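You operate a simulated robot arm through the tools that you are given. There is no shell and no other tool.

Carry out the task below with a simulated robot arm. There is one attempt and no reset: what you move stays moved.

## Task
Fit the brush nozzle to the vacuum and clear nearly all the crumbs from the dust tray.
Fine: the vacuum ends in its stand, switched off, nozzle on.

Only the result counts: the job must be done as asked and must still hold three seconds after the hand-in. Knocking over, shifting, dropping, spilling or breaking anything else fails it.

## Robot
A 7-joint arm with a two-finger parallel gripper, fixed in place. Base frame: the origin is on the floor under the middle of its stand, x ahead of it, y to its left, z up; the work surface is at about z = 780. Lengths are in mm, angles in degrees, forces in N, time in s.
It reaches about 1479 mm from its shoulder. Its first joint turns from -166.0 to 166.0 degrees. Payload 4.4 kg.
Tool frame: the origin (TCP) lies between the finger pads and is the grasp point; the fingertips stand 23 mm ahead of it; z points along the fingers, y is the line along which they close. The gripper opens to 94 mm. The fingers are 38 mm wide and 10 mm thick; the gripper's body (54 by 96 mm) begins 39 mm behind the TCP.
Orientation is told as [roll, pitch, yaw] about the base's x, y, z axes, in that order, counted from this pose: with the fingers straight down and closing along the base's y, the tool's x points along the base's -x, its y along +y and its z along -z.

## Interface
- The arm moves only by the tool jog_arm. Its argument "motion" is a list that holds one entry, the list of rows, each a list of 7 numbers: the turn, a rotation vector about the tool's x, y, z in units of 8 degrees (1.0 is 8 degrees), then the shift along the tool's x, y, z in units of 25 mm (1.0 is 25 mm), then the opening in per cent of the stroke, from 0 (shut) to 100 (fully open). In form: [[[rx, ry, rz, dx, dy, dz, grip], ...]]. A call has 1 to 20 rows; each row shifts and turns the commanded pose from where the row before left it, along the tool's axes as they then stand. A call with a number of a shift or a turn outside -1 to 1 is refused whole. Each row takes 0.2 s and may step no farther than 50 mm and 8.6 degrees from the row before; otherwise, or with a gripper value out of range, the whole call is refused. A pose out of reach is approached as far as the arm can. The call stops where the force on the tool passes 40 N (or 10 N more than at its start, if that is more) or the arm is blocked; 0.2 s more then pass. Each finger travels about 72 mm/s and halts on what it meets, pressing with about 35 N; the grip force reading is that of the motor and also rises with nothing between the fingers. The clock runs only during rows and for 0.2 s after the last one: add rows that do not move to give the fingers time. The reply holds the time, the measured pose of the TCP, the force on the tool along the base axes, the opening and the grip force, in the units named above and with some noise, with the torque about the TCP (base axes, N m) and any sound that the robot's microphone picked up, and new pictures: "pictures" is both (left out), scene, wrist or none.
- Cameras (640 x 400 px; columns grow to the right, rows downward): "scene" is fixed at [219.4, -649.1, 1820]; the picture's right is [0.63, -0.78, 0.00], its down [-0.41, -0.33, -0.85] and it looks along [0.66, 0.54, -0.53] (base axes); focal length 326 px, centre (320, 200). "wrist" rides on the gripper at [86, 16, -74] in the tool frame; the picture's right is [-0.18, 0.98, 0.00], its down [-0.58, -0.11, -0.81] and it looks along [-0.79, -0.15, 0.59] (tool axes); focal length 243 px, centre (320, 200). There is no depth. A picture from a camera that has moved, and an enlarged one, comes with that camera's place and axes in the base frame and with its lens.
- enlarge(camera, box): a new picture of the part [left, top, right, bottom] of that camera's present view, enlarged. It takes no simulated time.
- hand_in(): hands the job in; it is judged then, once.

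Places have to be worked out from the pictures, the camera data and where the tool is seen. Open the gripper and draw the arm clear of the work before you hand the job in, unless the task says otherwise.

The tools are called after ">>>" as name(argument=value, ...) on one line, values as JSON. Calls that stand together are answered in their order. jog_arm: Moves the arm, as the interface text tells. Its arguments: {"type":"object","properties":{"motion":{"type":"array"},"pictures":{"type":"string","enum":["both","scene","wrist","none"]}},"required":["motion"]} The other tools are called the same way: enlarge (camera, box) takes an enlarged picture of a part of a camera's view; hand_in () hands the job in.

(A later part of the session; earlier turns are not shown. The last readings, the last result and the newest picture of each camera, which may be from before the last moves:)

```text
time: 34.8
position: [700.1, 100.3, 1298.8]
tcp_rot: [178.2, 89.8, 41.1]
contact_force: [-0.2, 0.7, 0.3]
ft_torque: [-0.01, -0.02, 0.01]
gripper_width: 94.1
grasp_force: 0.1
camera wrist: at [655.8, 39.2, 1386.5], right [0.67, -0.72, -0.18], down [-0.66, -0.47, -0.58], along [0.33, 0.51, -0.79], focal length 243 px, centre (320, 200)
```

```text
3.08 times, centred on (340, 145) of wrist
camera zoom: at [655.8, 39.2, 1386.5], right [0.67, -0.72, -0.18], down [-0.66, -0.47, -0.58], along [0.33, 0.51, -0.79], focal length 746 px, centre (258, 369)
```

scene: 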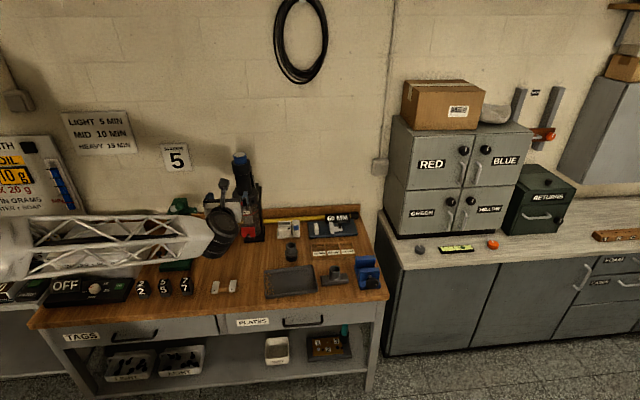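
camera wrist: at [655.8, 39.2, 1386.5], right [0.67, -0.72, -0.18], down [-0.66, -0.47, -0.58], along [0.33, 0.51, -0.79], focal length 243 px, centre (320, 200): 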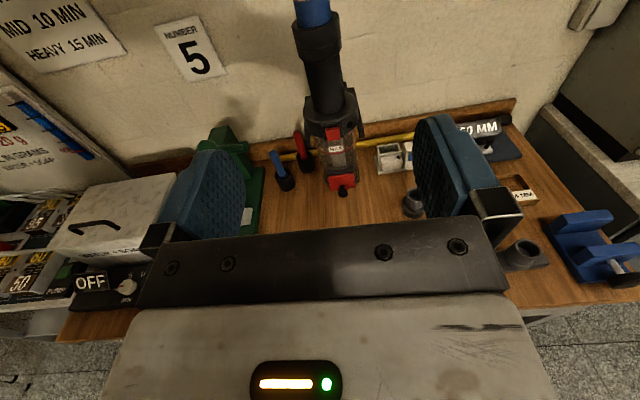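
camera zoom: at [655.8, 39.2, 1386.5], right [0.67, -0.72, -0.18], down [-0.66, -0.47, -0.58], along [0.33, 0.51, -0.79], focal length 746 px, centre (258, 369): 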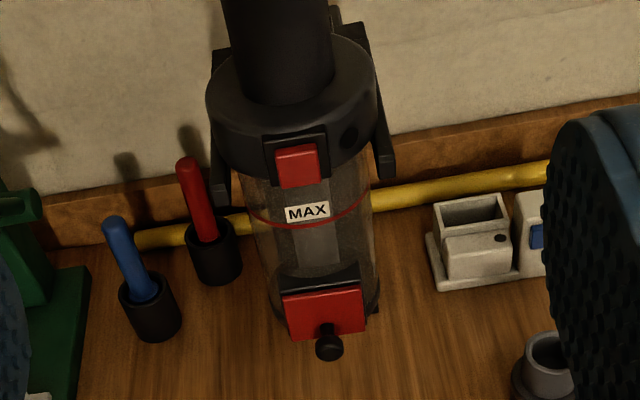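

Now moving to a standoff about 60 mm in front of the red button with fingers closed, to check alignment before pressing.

>>> jog_arm(motion=[[[0, 0, 0, -0.938, -0.093, 0.962, 0], [0, 0, 0, -0.938, -0.093, 0.962, 0], [0, 0, 0, -0.938, -0.093, 0.962, 0], [0, 0, 0, -0.938, -0.093, 0.962, 0], [0, 0, 0, -0.938, -0.093, 0.962, 0], [0, 0, 0, -0.938, -0.093, 0.962, 0], [0, 0, 0, -0.938, -0.093, 0.962, 0], [0, 0, 0, -0.938, -0.093, 0.962, 0], [0, 0, 0, -0.938, -0.093, 0.962, 0], [0, 0, 0, 0, 0, 0, 0]]], pictures="both")

>>> enlarge(camera="wrist", box=[230, 20, 410, 240])

```text
time: 37.0
position: [843.8, 264.6, 1086.8]
tcp_rot: [168.2, 89.9, 31.2]
contact_force: [-0.4, 0.5, 0.3]
ft_torque: [0.0, 0.01, 0.02]
gripper_width: 0.0
grasp_force: 35.2
camera wrist: at [799.5, 202.1, 1173.8], right [0.67, -0.72, -0.18], down [-0.66, -0.47, -0.58], along [0.33, 0.51, -0.79], focal length 243 px, centre (320, 200)
```

scene: 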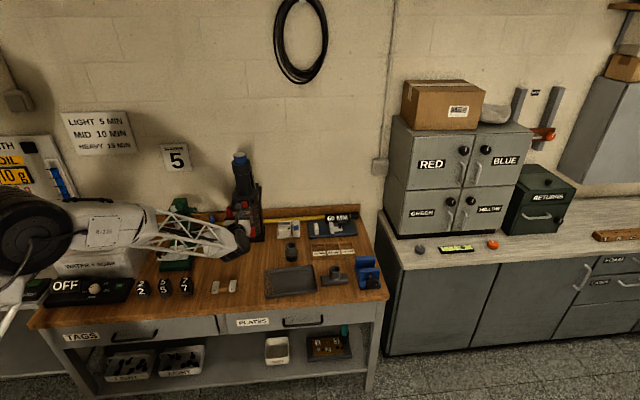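
wrist: 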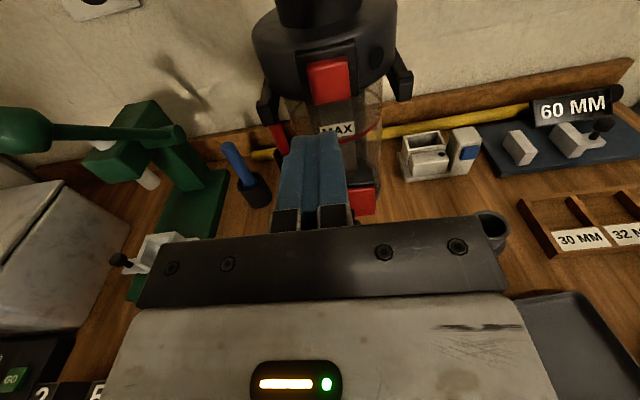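

```text
1.82 times, centred on (320, 130) of wrist
camera zoom: at [799.5, 202.1, 1173.8], right [0.67, -0.72, -0.18], down [-0.66, -0.47, -0.58], along [0.33, 0.51, -0.79], focal length 441 px, centre (320, 327)
```

zoom: 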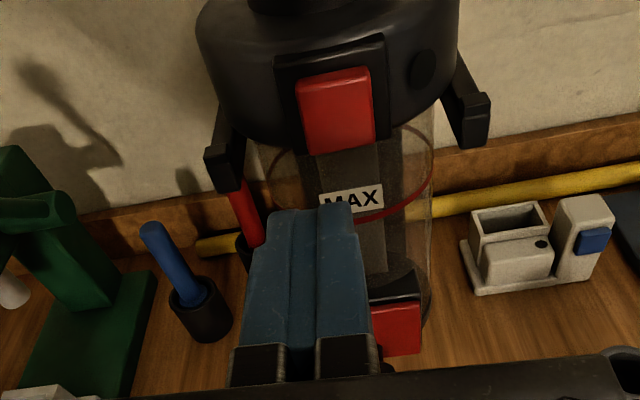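

The fingertip centreline sits ~7 mm left of and ~4 mm below the button centre, with about 59 mm to go. I'll correct sideways/up and advance 48 mm, then check before touching.

>>> jog_arm(motion=[[[0, 0, 0, 0.14, 0.26, 0, 0], [0, 0, 0, 0, 0, 0.9, 0], [0, 0, 0, 0, 0, 0.7, 0], [0, 0, 0, 0, 0, 0.3, 0], [0, 0, 0, 0, 0, 0, 0]]], pictures="wrist")

>>> enlarge(camera="wrist", box=[250, 60, 390, 240])

```text
time: 38.2
position: [884.6, 290.8, 1093.2]
tcp_rot: [-176.5, 89.9, 46.5]
contact_force: [0.1, -0.2, 0.9]
ft_torque: [0.01, 0.0, -0.01]
gripper_width: 0.0
grasp_force: 34.8
camera wrist: at [840.3, 230.3, 1179.7], right [0.67, -0.72, -0.18], down [-0.66, -0.47, -0.58], along [0.33, 0.51, -0.79], focal length 243 px, centre (320, 200)
```

wrist: 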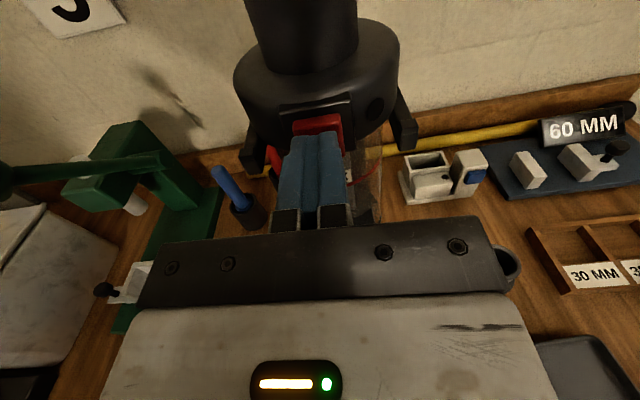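

```text
2.22 times, centred on (320, 150) of wrist
camera zoom: at [840.3, 230.3, 1179.7], right [0.67, -0.72, -0.18], down [-0.66, -0.47, -0.58], along [0.33, 0.51, -0.79], focal length 539 px, centre (320, 311)
```

zoom: 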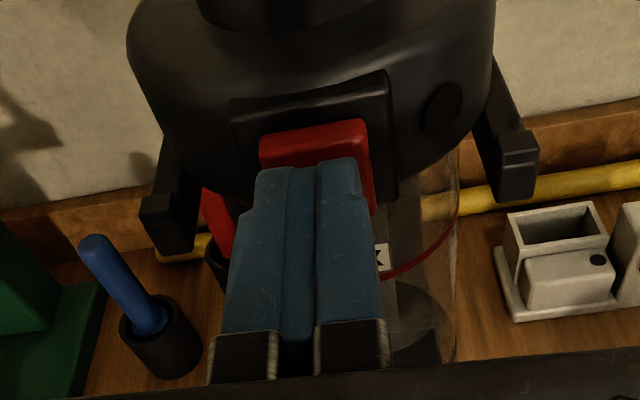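

Fingertips are lined up on the button with roughly 10 mm left. Advancing in small steps and watching force and sound.

>>> jog_arm(motion=[[[0, 0, 0, 0, 0.05, 0.12, 0], [0, 0, 0, 0, 0, 0.12, 0], [0, 0, 0, 0, 0, 0.08, 0], [0, 0, 0, 0, 0, 0, 0]]], pictures="wrist")

>>> enlarge(camera="wrist", box=[250, 60, 390, 240])

```text
time: 39.2
position: [891.0, 295.4, 1092.7]
tcp_rot: [-175.7, 89.9, 47.4]
contact_force: [-2.1, -0.6, -0.9]
ft_torque: [0.03, 0.02, 0.04]
gripper_width: 0.0
grasp_force: 35.0
camera wrist: at [846.7, 234.5, 1179.5], right [0.67, -0.72, -0.18], down [-0.66, -0.47, -0.58], along [0.33, 0.51, -0.79], focal length 243 px, centre (320, 200)
```

wrist: 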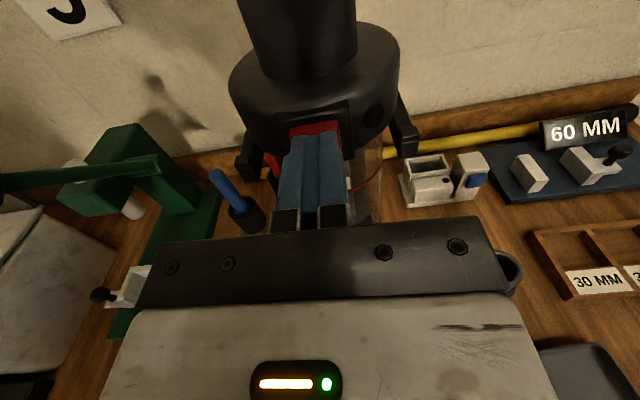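

```text
2.22 times, centred on (320, 150) of wrist
camera zoom: at [846.7, 234.5, 1179.5], right [0.67, -0.72, -0.18], down [-0.66, -0.47, -0.58], along [0.33, 0.51, -0.79], focal length 539 px, centre (320, 311)
```

zoom: 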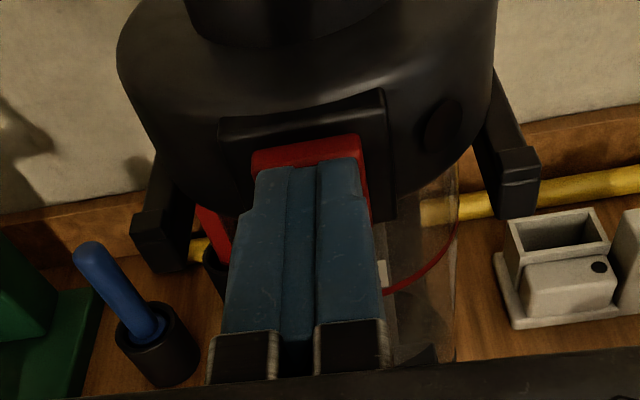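

A ~2 N reaction shows first contact with the button. Pressing on in 1.25 mm steps.

>>> jog_arm(motion=[[[0, 0, 0, 0, 0, 0.05, 0], [0, 0, 0, 0, 0, 0.05, 0], [0, 0, 0, 0, 0, 0, 0]]], pictures="wrist")

```text
time: 40.0
position: [891.0, 296.6, 1093.0]
tcp_rot: [-176.0, 89.9, 47.0]
contact_force: [-2.2, -0.4, -0.8]
ft_torque: [0.03, -0.02, 0.04]
gripper_width: 0.2
grasp_force: 34.9
heard: click
camera wrist: at [847.9, 235.8, 1179.7], right [0.67, -0.72, -0.18], down [-0.66, -0.47, -0.58], along [0.33, 0.51, -0.79], focal length 243 px, centre (320, 200)
```

wrist: 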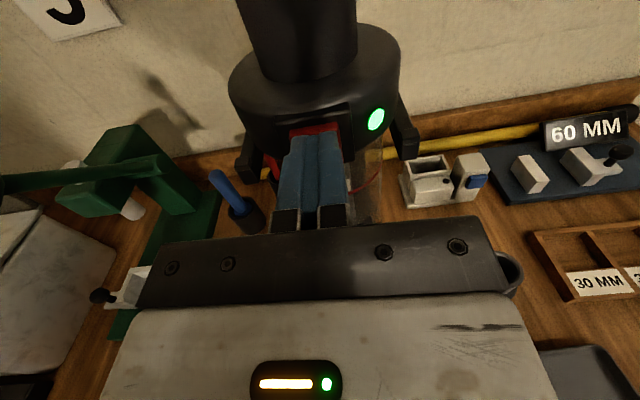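

A click was heard and the green LED came on. Retracting to see that it stays latched on.

>>> jog_arm(motion=[[[0, 0, 0, 0, 0, -0.4, 0], [0, 0, 0, 0, 0, -1, 0], [0, 0, 0, 0, 0, -1, 50], [0, 0, 0, 0, 0, 0, 100], [0, 0, 0, 0, 0, 0, 100]]], pictures="both")

```text
time: 41.2
position: [849.3, 258.6, 1093.0]
tcp_rot: [-176.6, 89.8, 46.4]
contact_force: [0.5, 0.2, 0.3]
ft_torque: [0.01, -0.02, 0.0]
gripper_width: 93.6
grasp_force: 0.0
camera wrist: at [804.6, 197.0, 1179.4], right [0.67, -0.72, -0.18], down [-0.66, -0.47, -0.58], along [0.33, 0.51, -0.79], focal length 243 px, centre (320, 200)
```

scene: 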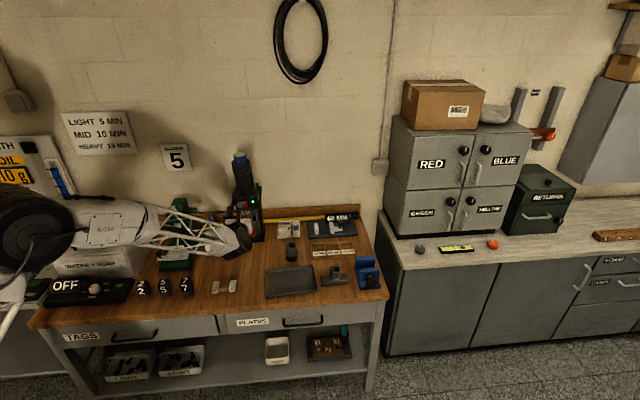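
wrist: 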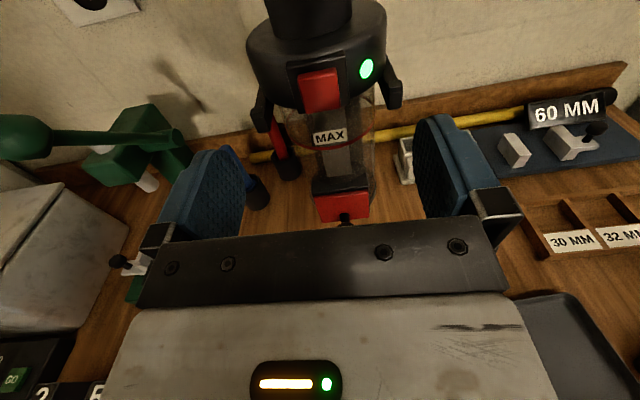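

The LED stays lit, so it's switched on. I want to check the "90" display on the battery block for a running countdown.

>>> enlarge(camera="scene", box=[240, 165, 275, 210])

>>> enlarge(camera="wrist", box=[240, 0, 420, 240])

```text
8.89 times, centred on (258, 188) of scene
camera zoom: at [219.4, -649.1, 1820.0], right [0.63, -0.78, 0.0], down [-0.41, -0.33, -0.85], along [0.66, 0.54, -0.53], focal length 2902 px, centre (876, 311)
```

zoom: 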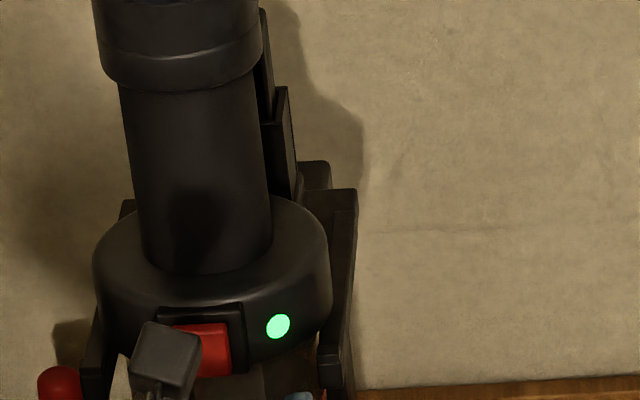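

```text
1.67 times, centred on (330, 120) of wrist
camera zoom: at [804.6, 197.0, 1179.4], right [0.67, -0.72, -0.18], down [-0.66, -0.47, -0.58], along [0.33, 0.51, -0.79], focal length 404 px, centre (303, 333)
```

zoom: 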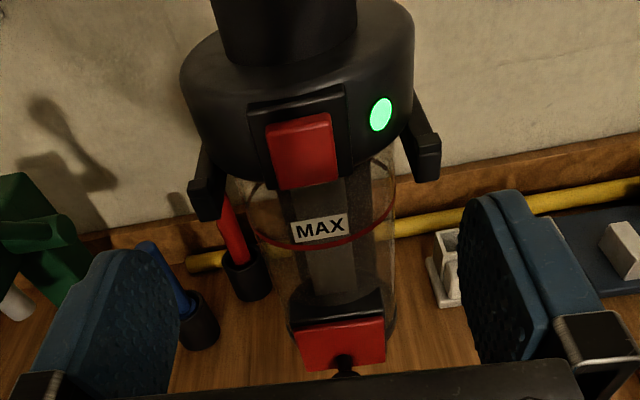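

The display isn't visible from here, so I'll make a quick sidestep to the right to read it with the wrist camera.

>>> jog_arm(motion=[[[0, 0, 0, 0.5, 1, 0, 100], [0, 0, 0, 0.5, 1, 0, 100], [0, 0, 0, 0.5, 1, 0, 100], [0, 0, 0, 0.5, 1, 0, 100], [0, 0, 0, 0.5, 1, 0.2, 100], [0, 0, 0, 0.3, 0.8, 0.97, 100], [0, 0, 0, 0, 0.8, 0.97, 100], [0, 0, 0, 0, 0.6, 0.97, 100], [0, 0, 0, 0, 0, 0.8, 100]]], pictures="wrist")

>>> enlarge(camera="wrist", box=[0, 0, 250, 200])

```text
time: 43.2
position: [1040.3, 190.9, 1163.1]
tcp_rot: [164.8, 89.9, 27.7]
contact_force: [0.0, -0.5, 0.7]
ft_torque: [-0.04, -0.02, 0.02]
gripper_width: 93.9
grasp_force: 0.1
camera wrist: at [996.7, 130.3, 1250.6], right [0.67, -0.72, -0.18], down [-0.66, -0.47, -0.58], along [0.33, 0.51, -0.79], focal length 243 px, centre (320, 200)
```

wrist: 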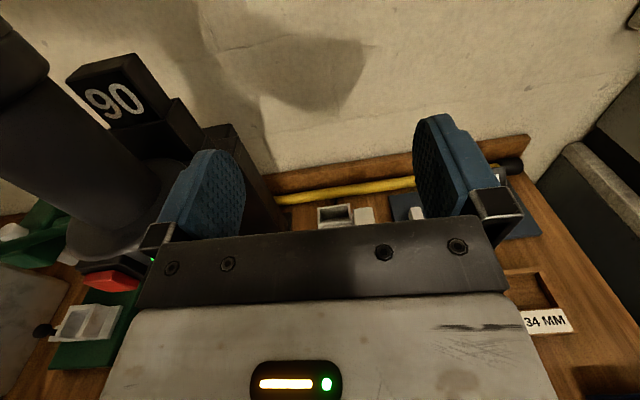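

```text
2.00 times, centred on (125, 100) of wrist
camera zoom: at [996.7, 130.3, 1250.6], right [0.67, -0.72, -0.18], down [-0.66, -0.47, -0.58], along [0.33, 0.51, -0.79], focal length 485 px, centre (710, 400)
```

zoom: 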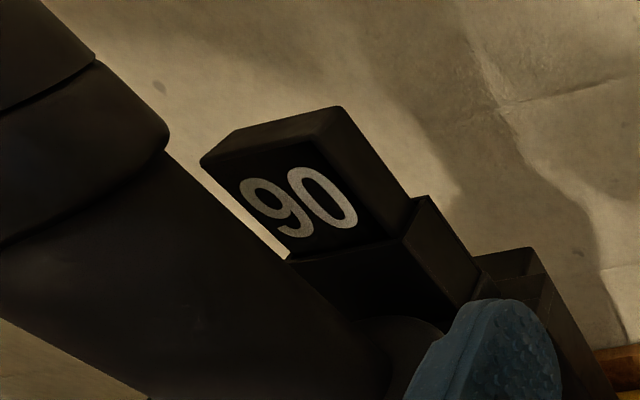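

Still "90" after 3 s, so it isn't a fast countdown. Before gripping the vacuum I'll back away to get good views of the brush nozzle and the tray.

>>> jog_arm(motion=[[[0, 0, 0, -0.3, 0, -1, 100], [0, 0, 0, -0.3, 0, -1, 100], [0, 0, 0, -0.3, 0, -1, 100], [0, 0, 0, -0.3, 0, -1, 100], [0, 0, 0, -0.3, 0, -1, 100], [0, 0, 0, -0.3, 0, -1, 100], [0, 0, 0, -0.3, 0, -1, 100], [0, 0, 0, -0.3, 0, -1, 100], [0, 0, 0, 0, 0, 0, 100]]], pictures="wrist")

>>> enlarge(camera="wrist", box=[240, 90, 440, 235])

>>> jog_arm(motion=[[[0, 0, 0, 0, 0, -1, 100], [0, 0, 0, 0, 0, -1, 100], [0, 0, 0, 0, 0, -1, 100], [0, 0, 0, 0, 0, -1, 100], [0, 0, 0, 0, 0, -1, 100], [0, 0, 0, 0, 0, -1, 100], [0, 0, 0, 0, 0, -1, 100], [0, 0, 0, 0, 0, -1, 100], [0, 0, 0, 0, 0, 0, 100]]], pictures="wrist")

>>> enlarge(camera="wrist", box=[200, 60, 440, 240])

```text
time: 45.2
position: [899.0, 56.1, 1101.9]
tcp_rot: [170.8, 89.9, 33.8]
contact_force: [-0.2, 0.3, -0.6]
ft_torque: [-0.04, 0.02, -0.01]
gripper_width: 93.8
grasp_force: 0.1
camera wrist: at [854.9, -6.6, 1189.5], right [0.67, -0.72, -0.18], down [-0.66, -0.47, -0.58], along [0.33, 0.51, -0.79], focal length 243 px, centre (320, 200)
```

wrist: 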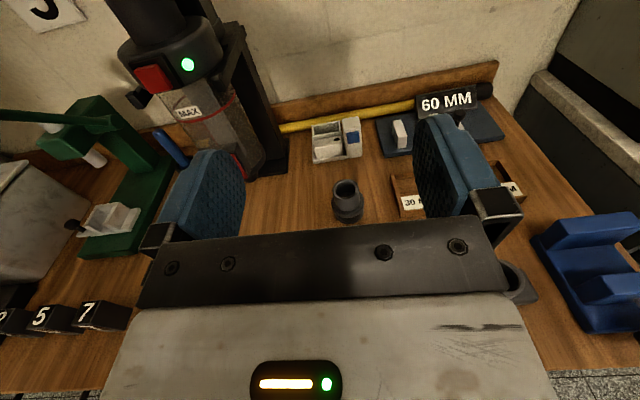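

```text
2.76 times, centred on (340, 162) of wrist
camera zoom: at [854.9, -6.6, 1189.5], right [0.67, -0.72, -0.18], down [-0.66, -0.47, -0.58], along [0.33, 0.51, -0.79], focal length 669 px, centre (265, 303)
```

zoom: 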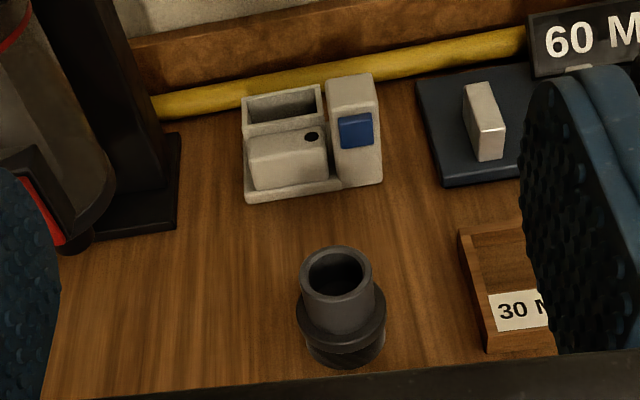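

```text
time: 47.2
position: [750.3, -82.7, 1101.7]
tcp_rot: [-176.0, 89.8, 47.2]
contact_force: [0.5, -0.3, -0.4]
ft_torque: [-0.02, -0.01, 0.02]
gripper_width: 93.7
grasp_force: 0.1
camera wrist: at [706.3, -143.8, 1189.1], right [0.67, -0.72, -0.18], down [-0.66, -0.47, -0.58], along [0.33, 0.51, -0.79], focal length 243 px, centre (320, 200)
```

wrist: 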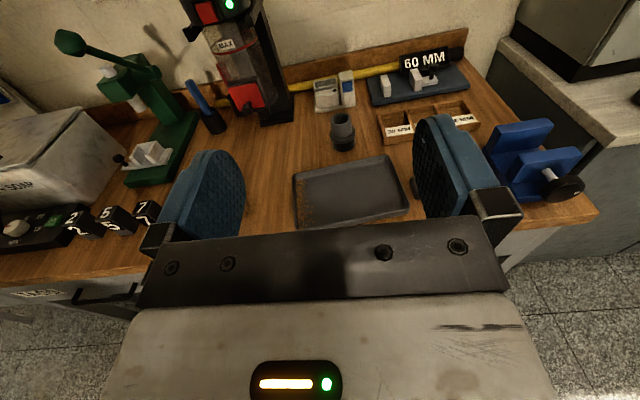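

```text
2.22 times, centred on (320, 150) of wrist
camera zoom: at [706.3, -143.8, 1189.1], right [0.67, -0.72, -0.18], down [-0.66, -0.47, -0.58], along [0.33, 0.51, -0.79], focal length 539 px, centre (320, 311)
```

zoom: 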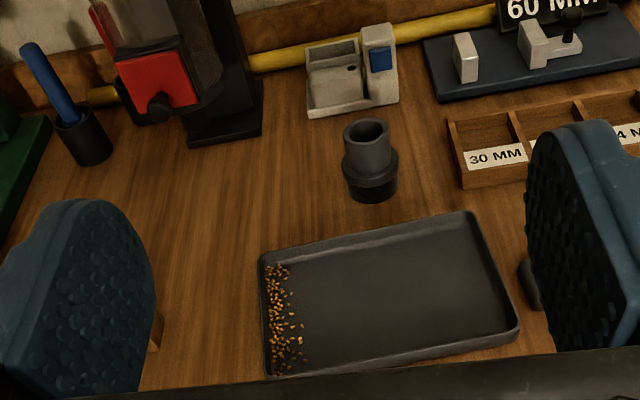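

From these views: vacuum front faces heading ≈45°, axis ≈ (954, 360); nozzle rim ≈ (1045, 193, 843); crumbs along the tray's left edge around (843, 145). Now moving to a pre-grasp standoff 130 mm in front of the handle column at z≈1158, turned to heading 45°.

>>> jog_arm(motion=[[[0.24, 0, 0, 0.16, 0, 0, 100], [0, 0, 0, 0.16, -0.484, 0.935, 100], [0, 0, 0, 0.16, -0.484, 0.935, 100], [0, 0, 0, 0.16, -0.484, 0.935, 100], [0, 0, 0, 0.16, -0.484, 0.935, 100], [0, 0, 0, 0.16, -0.484, 0.935, 100], [0, 0, 0, 0.16, -0.484, 0.935, 100], [0, 0, 0, 0.16, -0.484, 0.935, 100], [0, 0, 0, 0.16, -0.484, 0.935, 100], [0, 0, 0, 0.16, -0.484, 0.935, 100], [0, 0, 0, 0.16, -0.484, 0.935, 100], [0, 0, 0, 0.16, -0.484, 0.935, 100], [0, 0, 0, 0.16, -0.484, 0.935, 100], [0, 0, 0, 0.16, -0.484, 0.935, 100], [0, 0, 0, 0, -0.484, 0.935, 100], [0, 0, 0, 0, 0, 0, 100]]], pictures="both")

>>> enlarge(camera="wrist", box=[220, 0, 420, 235])

```text
time: 50.6
position: [862.4, 271.6, 1158.9]
tcp_rot: [-177.8, 89.9, 47.2]
contact_force: [-0.7, 0.0, 0.2]
ft_torque: [0.0, 0.01, 0.0]
gripper_width: 94.0
grasp_force: 0.0
camera wrist: at [819.9, 208.9, 1245.7], right [0.69, -0.7, -0.18], down [-0.65, -0.49, -0.58], along [0.31, 0.52, -0.79], focal length 243 px, centre (320, 200)
```

scene: 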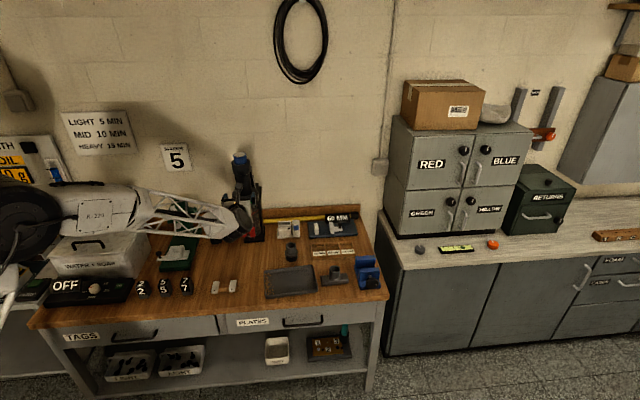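
wrist: 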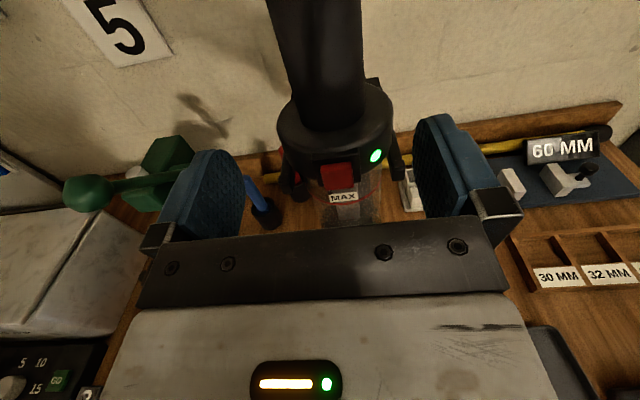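

```text
1.70 times, centred on (320, 118) of wrist
camera zoom: at [819.9, 208.9, 1245.7], right [0.69, -0.7, -0.18], down [-0.65, -0.49, -0.58], along [0.31, 0.52, -0.79], focal length 413 px, centre (320, 340)
```

zoom: 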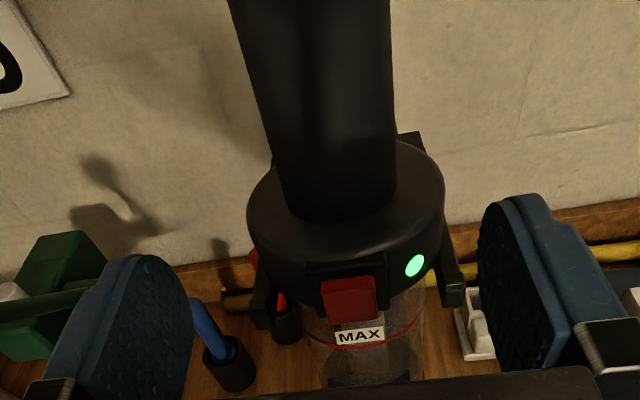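

Tool axis is within 2 mm of the column axis, 127 mm ahead, and the gripper clears the flange top (z≈1113). Advancing around the column.

>>> jog_arm(motion=[[[0, 0, 0, 0, 0.08, 0.8, 100], [0, 0, 0, 0, 0, 0.8, 100], [0, 0, 0, 0, 0, 0.8, 100], [0, 0, 0, 0, 0, 0.8, 100], [0, 0, 0, 0, 0, 0.8, 100], [0, 0, 0, 0, 0, 0.6, 100], [0, 0, 0, 0, 0, 0.34, 100], [0, 0, 0, 0, 0, 0, 100]]], pictures="both")

>>> enlarge(camera="scene", box=[220, 145, 290, 215])

```text
time: 52.4
position: [951.8, 355.7, 1157.8]
tcp_rot: [176.6, 89.9, 41.6]
contact_force: [-3.5, -3.8, 1.4]
ft_torque: [-0.24, 0.21, 0.02]
gripper_width: 94.2
grasp_force: 0.0
camera wrist: at [910.0, 292.6, 1245.8], right [0.69, -0.7, -0.18], down [-0.65, -0.49, -0.58], along [0.32, 0.52, -0.79], focal length 243 px, centre (320, 200)
```

scene: 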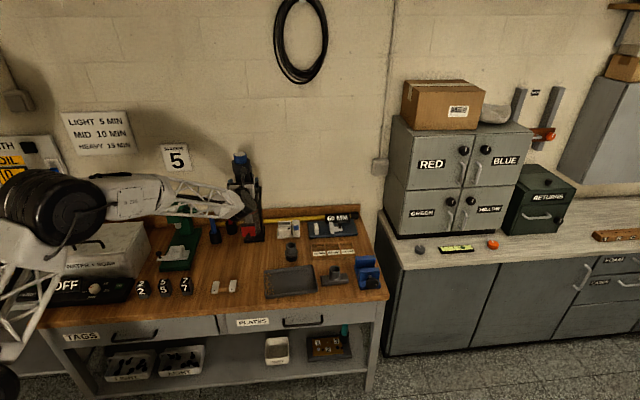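
wrist: 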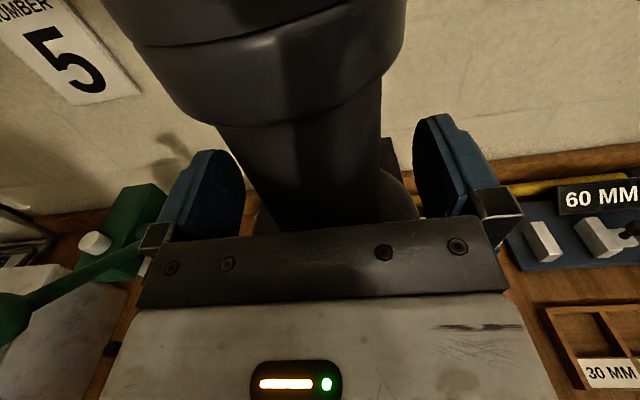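

```text
5.71 times, centred on (255, 180) of scene
camera zoom: at [219.4, -649.1, 1820.0], right [0.63, -0.78, 0.0], down [-0.41, -0.33, -0.85], along [0.66, 0.54, -0.53], focal length 1866 px, centre (691, 314)
```

zoom: 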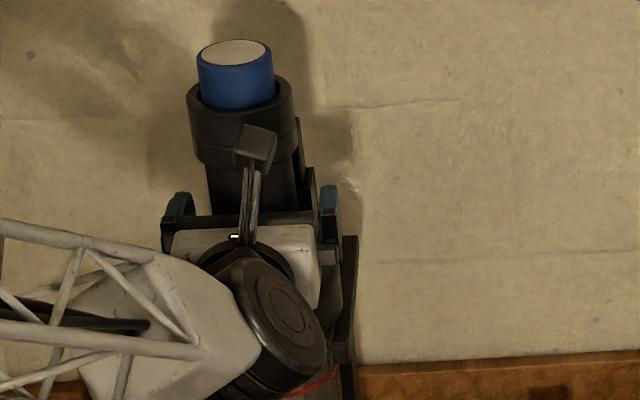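

I read about 5 N of push-back, so something is touching. Zooming in to find out where before closing.

>>> enlarge(camera="scene", box=[232, 165, 272, 215])

>>> enlarge(camera="wrist", box=[200, 100, 440, 260])

```text
8.00 times, centred on (252, 190) of scene
camera zoom: at [219.4, -649.1, 1820.0], right [0.63, -0.78, 0.0], down [-0.41, -0.33, -0.85], along [0.66, 0.54, -0.53], focal length 2612 px, centre (864, 280)
```

zoom: 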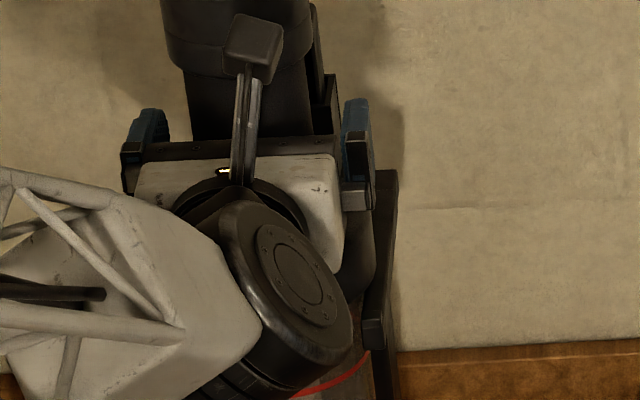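

```text
2.50 times, centred on (320, 180) of wrist
camera zoom: at [910.0, 292.6, 1245.8], right [0.69, -0.7, -0.18], down [-0.65, -0.49, -0.58], along [0.32, 0.52, -0.79], focal length 606 px, centre (320, 250)
```

zoom: 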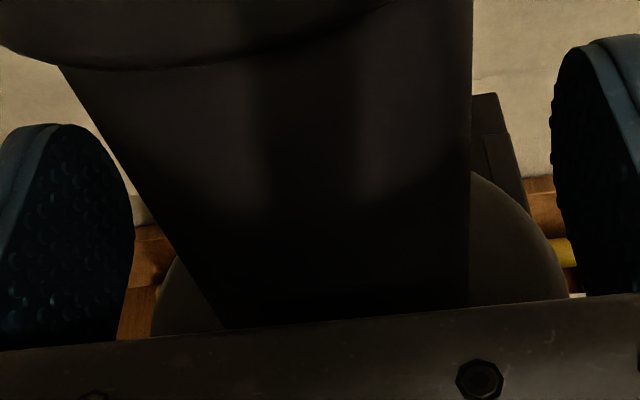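

I'll back off 6 mm and check that the contact force vanishes and the LED state hasn't changed.

>>> jog_arm(motion=[[[0, 0, 0, 0, 0, -0.12, 100], [0, 0, 0, 0, 0, -0.12, 100], [0, 0, 0, 0, 0, 0, 100]]], pictures="none")

>>> enlarge(camera="wrist", box=[200, 100, 440, 260])

>>> enlarge(camera="scene", box=[232, 175, 282, 235])

```text
time: 53.2
position: [947.2, 350.5, 1158.9]
tcp_rot: [-176.6, 89.8, 48.3]
contact_force: [0.9, 0.5, 0.1]
ft_torque: [0.0, 0.0, 0.0]
gripper_width: 94.2
grasp_force: 0.0
```

```text
2.50 times, centred on (320, 180) of wrist
camera zoom: at [905.5, 288.5, 1245.6], right [0.69, -0.7, -0.18], down [-0.65, -0.49, -0.58], along [0.31, 0.52, -0.79], focal length 606 px, centre (320, 250)
```

zoom: 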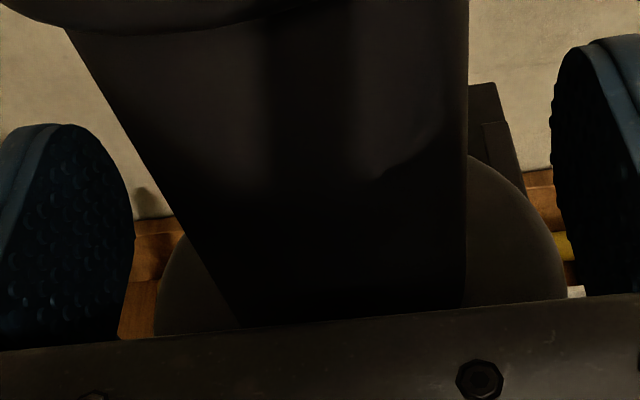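

```text
6.67 times, centred on (257, 205) of scene
camera zoom: at [219.4, -649.1, 1820.0], right [0.63, -0.78, 0.0], down [-0.41, -0.33, -0.85], along [0.66, 0.54, -0.53], focal length 2177 px, centre (740, 167)
```

zoom: 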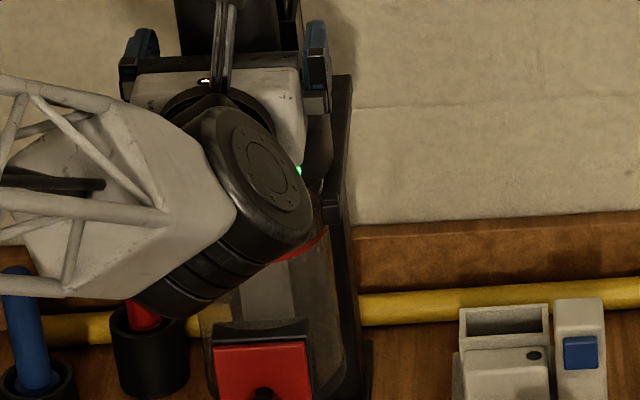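

The push-back is gone and a sliver of green LED is still lit, so the touch was low, near the flange front. I'll raise the grip 20 mm so nothing can bear on the button, then go 8 mm deeper and check force again.

>>> jog_arm(motion=[[[0, 0, 0, 0.4, 0, 0, 100], [0, 0, 0, 0.4, 0, 0, 100], [0, 0, 0, 0, -0.04, 0.16, 100], [0, 0, 0, 0, 0, 0.16, 100], [0, 0, 0, 0, 0, 0, 100]]], pictures="wrist")

```text
time: 54.4
position: [952.6, 358.8, 1178.4]
tcp_rot: [179.9, 89.9, 44.8]
contact_force: [0.6, 0.0, 0.5]
ft_torque: [0.0, -0.01, 0.01]
gripper_width: 93.9
grasp_force: 0.1
camera wrist: at [910.5, 295.2, 1265.6], right [0.69, -0.7, -0.18], down [-0.65, -0.49, -0.58], along [0.31, 0.52, -0.79], focal length 243 px, centre (320, 200)
```

wrist: 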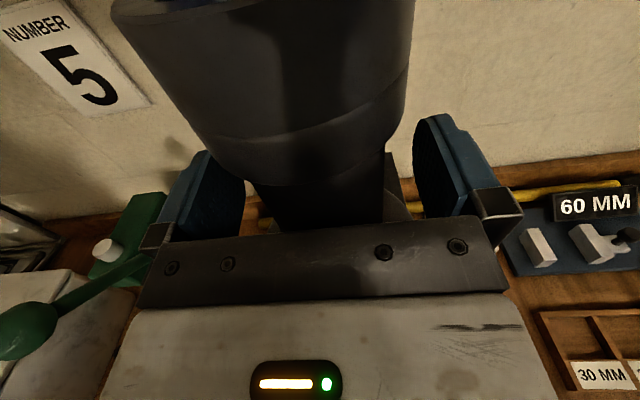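

No contact now. Closing on the column.

>>> jog_arm(motion=[[[0, 0, 0, 0, 0, 0, 70], [0, 0, 0, 0, 0, 0, 50], [0, 0, 0, 0, 0, 0, 0], [0, 0, 0, 0, 0, 0, 0], [0, 0, 0, 0, 0, 0, 0], [0, 0, 0, 0, 0, 0, 0]]], pictures="both")

```text
time: 55.8
position: [951.6, 358.3, 1178.7]
tcp_rot: [179.9, 90.0, 44.8]
contact_force: [-2.7, 2.8, 0.5]
ft_torque: [0.24, 0.12, 0.1]
gripper_width: 61.4
grasp_force: 35.1
camera wrist: at [910.5, 295.2, 1265.6], right [0.69, -0.7, -0.18], down [-0.65, -0.49, -0.58], along [0.31, 0.52, -0.79], focal length 243 px, centre (320, 200)
```

scene: 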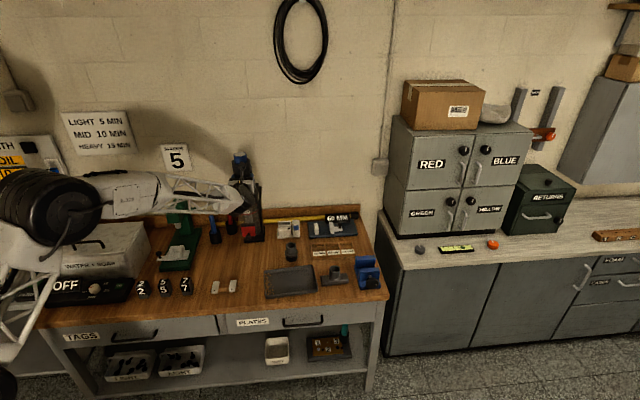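
wrist: 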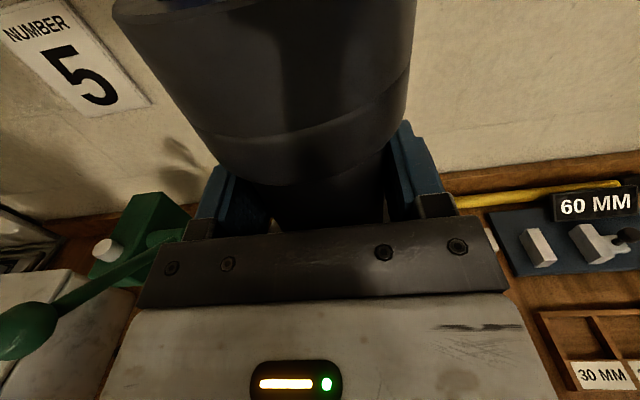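

Gripped: opening 61.4 mm with a small 4 N sideways preload. I note the seated pose as TCP ≈ (952, 358.5, 1178.5), heading 45°. Lifting slowly first to weigh it and see it come free.

>>> jog_arm(motion=[[[0, 0, 0, 0.2, 0, 0, 0], [0, 0, 0, 0.3, 0, 0, 0], [0, 0, 0, 0.4, 0, 0, 0], [0, 0, 0, 0, 0, 0, 0]]], pictures="both")

>>> enlarge(camera="scene", box=[205, 145, 285, 250])

```text
time: 56.8
position: [951.8, 357.7, 1201.6]
tcp_rot: [-160.5, 90.0, 64.4]
contact_force: [-0.8, -0.9, -14.4]
ft_torque: [-0.2, 0.3, -0.02]
gripper_width: 61.4
grasp_force: 34.9
camera wrist: at [909.8, 294.5, 1287.9], right [0.69, -0.7, -0.18], down [-0.65, -0.49, -0.58], along [0.31, 0.52, -0.79], focal length 243 px, centre (320, 200)
```

scene: 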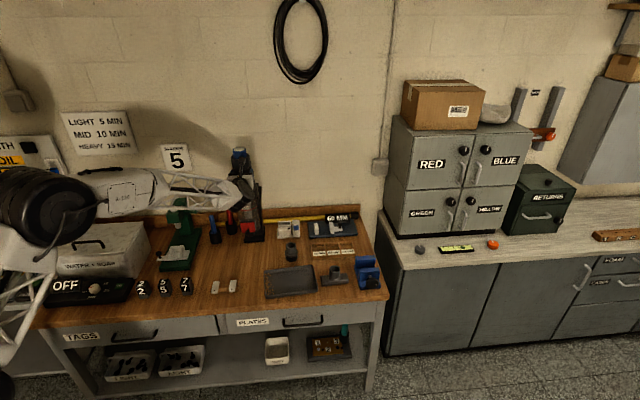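
wrist: 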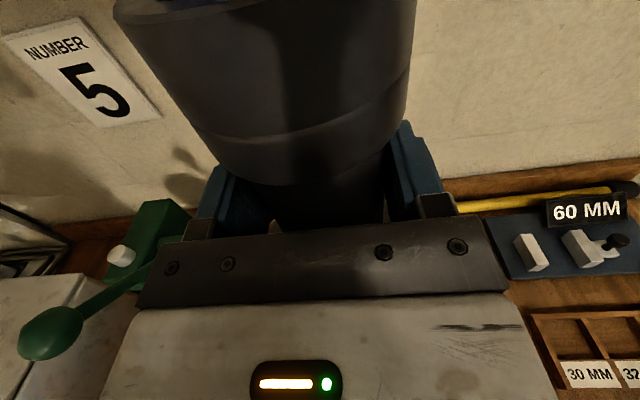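

```text
3.81 times, centred on (245, 198) of scene
camera zoom: at [219.4, -649.1, 1820.0], right [0.63, -0.78, 0.0], down [-0.41, -0.33, -0.85], along [0.66, 0.54, -0.53], focal length 1244 px, centre (606, 210)
```

zoom: 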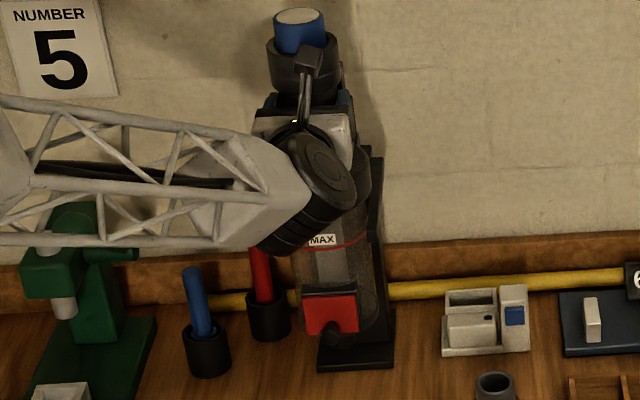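

The vacuum weighs ~14.4 N and came free cleanly. Lifting straight up another 200 mm so the bin clears the fork.

>>> jog_arm(motion=[[[0, 0, 0, 0.7, 0, 0, 0], [0, 0, 0, 0.9, 0, 0, 0], [0, 0, 0, 0.9, 0, 0, 0], [0, 0, 0, 0.9, 0, 0, 0], [0, 0, 0, 0.9, 0, 0, 0], [0, 0, 0, 0.9, 0, 0, 0], [0, 0, 0, 0.9, 0, 0, 0], [0, 0, 0, 0.9, 0, 0, 0], [0, 0, 0, 0.8, 0, 0, 0], [0, 0, 0, 0.4, 0, 0, 0], [0, 0, 0, 0, 0, 0, 0]]], pictures="both")

>>> enlarge(camera="scene", box=[200, 100, 300, 250])

```text
time: 59.2
position: [951.9, 358.4, 1406.8]
tcp_rot: [179.0, 89.9, 43.9]
contact_force: [0.8, -1.1, -14.7]
ft_torque: [-0.28, 0.17, 0.0]
gripper_width: 61.3
grasp_force: 35.1
camera wrist: at [909.8, 295.1, 1493.6], right [0.69, -0.7, -0.18], down [-0.65, -0.49, -0.58], along [0.31, 0.52, -0.79], focal length 243 px, centre (320, 200)
```

scene: 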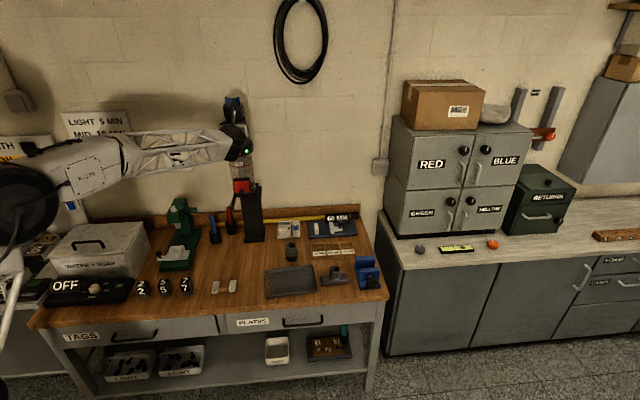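
wrist: 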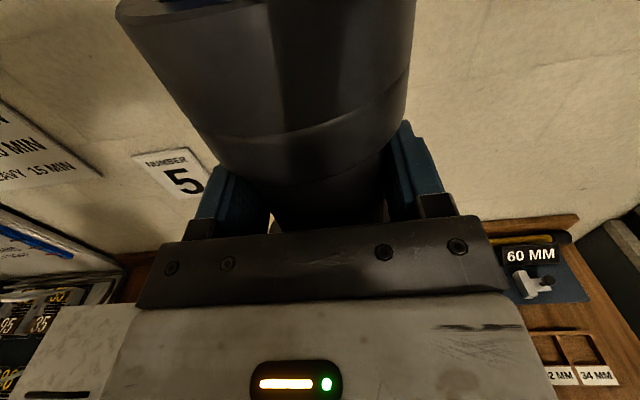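

```text
2.67 times, centred on (250, 175) of scene
camera zoom: at [219.4, -649.1, 1820.0], right [0.63, -0.78, 0.0], down [-0.41, -0.33, -0.85], along [0.66, 0.54, -0.53], focal length 871 px, centre (507, 267)
```

zoom: 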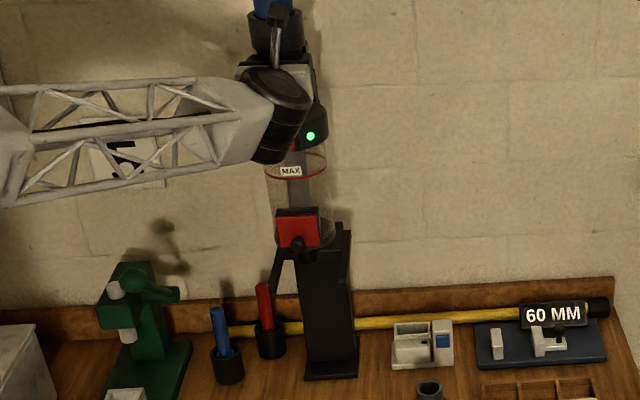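

LED is on, the stand with its fork is clearly visible, and the vacuum hangs upright. Moving it over to above the brush nozzle at this safe height.

>>> jog_arm(motion=[[[0, 0, 0, 0, 0.5, -0.5, 0], [0, 0, 0, 0, 0.9, -0.5, 0], [0, 0, 0, 0, 0.9, -0.4, 0], [0, 0, 0, 0, 0.9, -0.4, 0], [0, 0, 0, 0, 0.9, -0.2, 0], [0, 0, 0, 0, 0.9, -0.2, 0], [0, 0, 0, 0, 0.9, -0.02, 0], [0, 0, 0, 0, 0.9, 0, 0], [0, 0, 0, 0, 0.5, 0, 0], [0, 0, 0, -0.7, 0, 0, 0], [0, 0, 0, -0.9, 0, 0, 0], [0, 0, 0, -0.9, 0, 0, 0], [0, 0, 0, -0.9, 0, 0, 0], [0, 0, 0, -0.9, 0, 0, 0], [0, 0, 0, -0.9, 0, 0, 0], [0, 0, 0, -0.9, 0, 0, 0], [0, 0, 0, -0.6, 0, 0, 0], [0, 0, 0, 0, 0, 0, 0]]], pictures="both")

>>> enlarge(camera="scene", box=[245, 140, 345, 300])

>>> enlarge(camera="scene", box=[270, 220, 320, 270])

```text
time: 63.0
position: [1043.0, 191.0, 1238.2]
tcp_rot: [-175.1, 89.9, 49.8]
contact_force: [-0.7, -0.2, -13.6]
ft_torque: [-0.22, 0.25, 0.08]
gripper_width: 61.3
grasp_force: 34.2
camera wrist: at [999.8, 127.2, 1324.9], right [0.69, -0.7, -0.18], down [-0.65, -0.49, -0.58], along [0.31, 0.52, -0.79], focal length 243 px, centre (320, 200)
```

scene: 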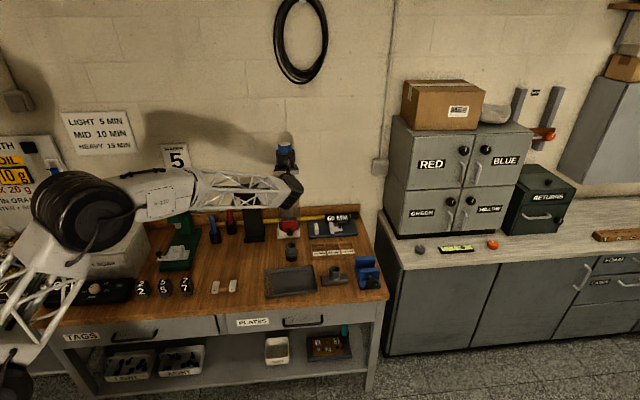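
wrist: 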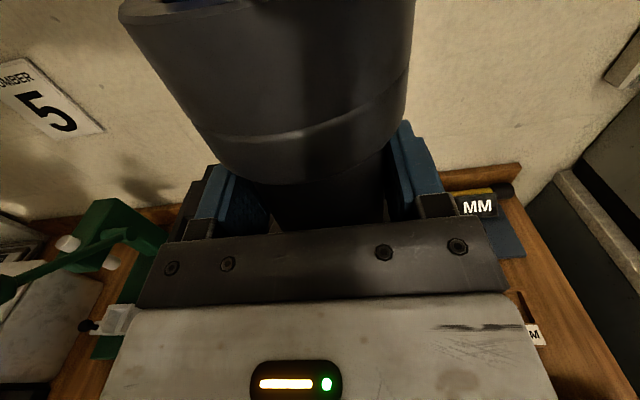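

```text
2.50 times, centred on (295, 220) of scene
camera zoom: at [219.4, -649.1, 1820.0], right [0.63, -0.78, 0.0], down [-0.41, -0.33, -0.85], along [0.66, 0.54, -0.53], focal length 816 px, centre (382, 150)
```

zoom: 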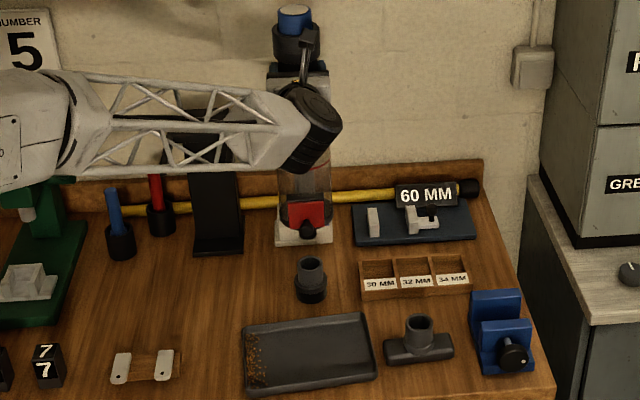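

```text
8.00 times, centred on (295, 245) of scene
camera zoom: at [219.4, -649.1, 1820.0], right [0.63, -0.78, 0.0], down [-0.41, -0.33, -0.85], along [0.66, 0.54, -0.53], focal length 2612 px, centre (520, -160)
```

zoom: 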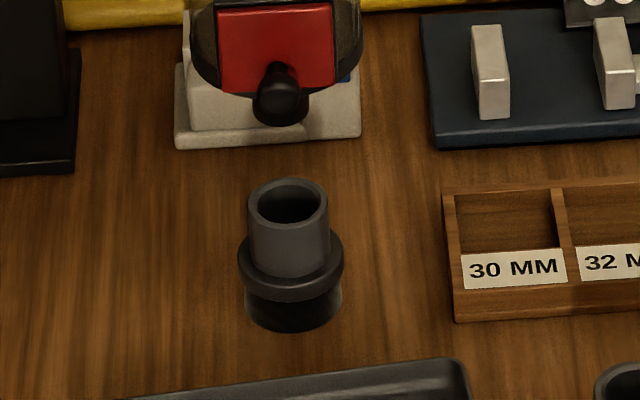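

From careful re-measurement the nozzle axis is nearer (≈1039, 187.5, rim z≈854). The spigot is hidden behind the latch in the scene view, so I'll turn the held vacuum about 40° clockwise and shift back ~9 mm to expose the spigot for visual alignment.

>>> jog_arm(motion=[[[-1, 0, 0, 0, 0, -0.35, 0], [-1, 0, 0, 0, 0.12, 0, 0], [-1, 0, 0, 0, 0, 0, 0], [-1, 0, 0, 0, 0, 0, 0], [-1, 0, 0, 0, 0, 0, 0], [0, 0, 0, 0, 0, 0, 0]]], pictures="both")

>>> enlarge(camera="scene", box=[265, 205, 325, 265])

```text
time: 64.4
position: [1058.9, 177.7, 1247.4]
tcp_rot: [38.1, 89.7, -128.1]
contact_force: [0.0, 0.5, -14.8]
ft_torque: [0.0, 0.33, -0.02]
gripper_width: 61.4
grasp_force: 35.1
out of reach, approached as far as the arm can: row 4, 5
camera wrist: at [989.9, 146.4, 1334.9], right [0.23, -0.95, -0.18], down [-0.81, -0.09, -0.58], along [0.54, 0.28, -0.8], focal length 243 px, centre (320, 200)
```

scene: 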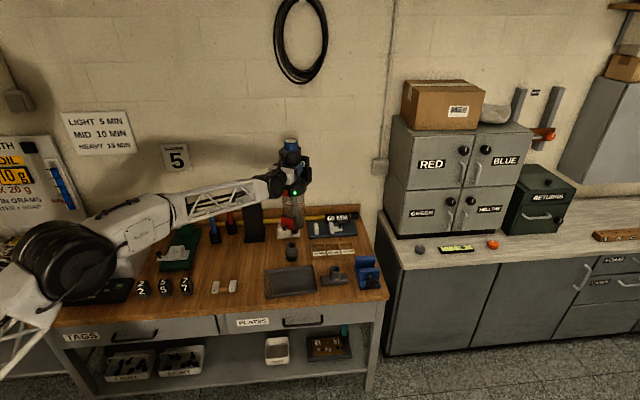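
wrist: 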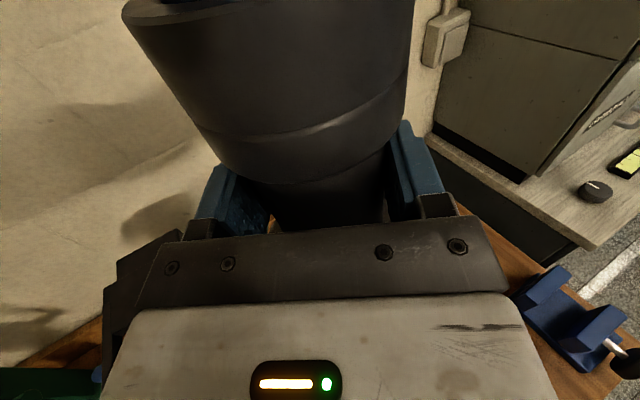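

```text
6.67 times, centred on (295, 235) of scene
camera zoom: at [219.4, -649.1, 1820.0], right [0.63, -0.78, 0.0], down [-0.41, -0.33, -0.85], along [0.66, 0.54, -0.53], focal length 2177 px, centre (487, -33)
```

zoom: 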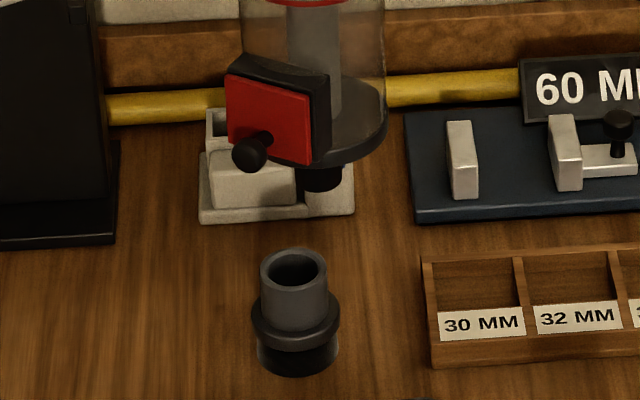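

Past ~20° heading is out of reach, but the spigot is now visible. I'll bring the commanded heading back to ~21° (reachable) and re-measure.

>>> jog_arm(motion=[[[1, 0, 0, 0, 0, 0, 0], [1, 0, 0, 0, 0, 0, 0], [0, 0, 0, 0, 0, 0, 0], [0, 0, 0, 0, 0, 0, 0]]], pictures="wrist")

>>> enlarge(camera="scene", box=[265, 205, 325, 265])

```text
time: 65.4
position: [1059.1, 178.8, 1249.4]
tcp_rot: [36.8, 89.8, -113.2]
contact_force: [0.8, 0.1, -14.0]
ft_torque: [-0.24, 0.21, -0.02]
gripper_width: 61.5
grasp_force: 35.1
camera wrist: at [1001.9, 128.5, 1336.5], right [0.49, -0.85, -0.18], down [-0.75, -0.31, -0.58], along [0.44, 0.42, -0.79], focal length 243 px, centre (320, 200)
```

wrist: 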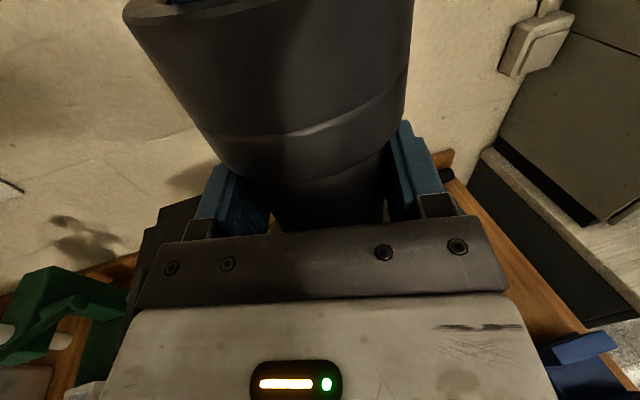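

```text
6.67 times, centred on (295, 235) of scene
camera zoom: at [219.4, -649.1, 1820.0], right [0.63, -0.78, 0.0], down [-0.41, -0.33, -0.85], along [0.66, 0.54, -0.53], focal length 2177 px, centre (487, -33)
```

zoom: 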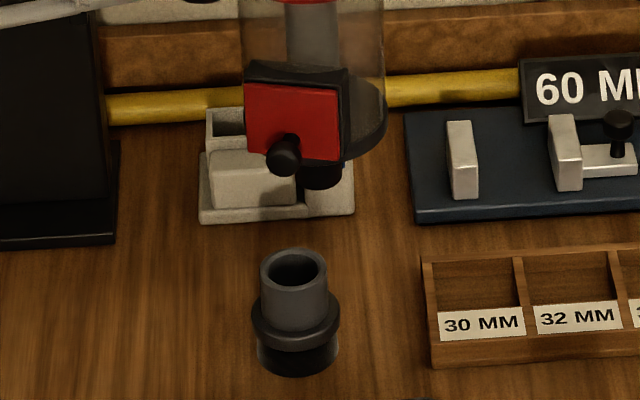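

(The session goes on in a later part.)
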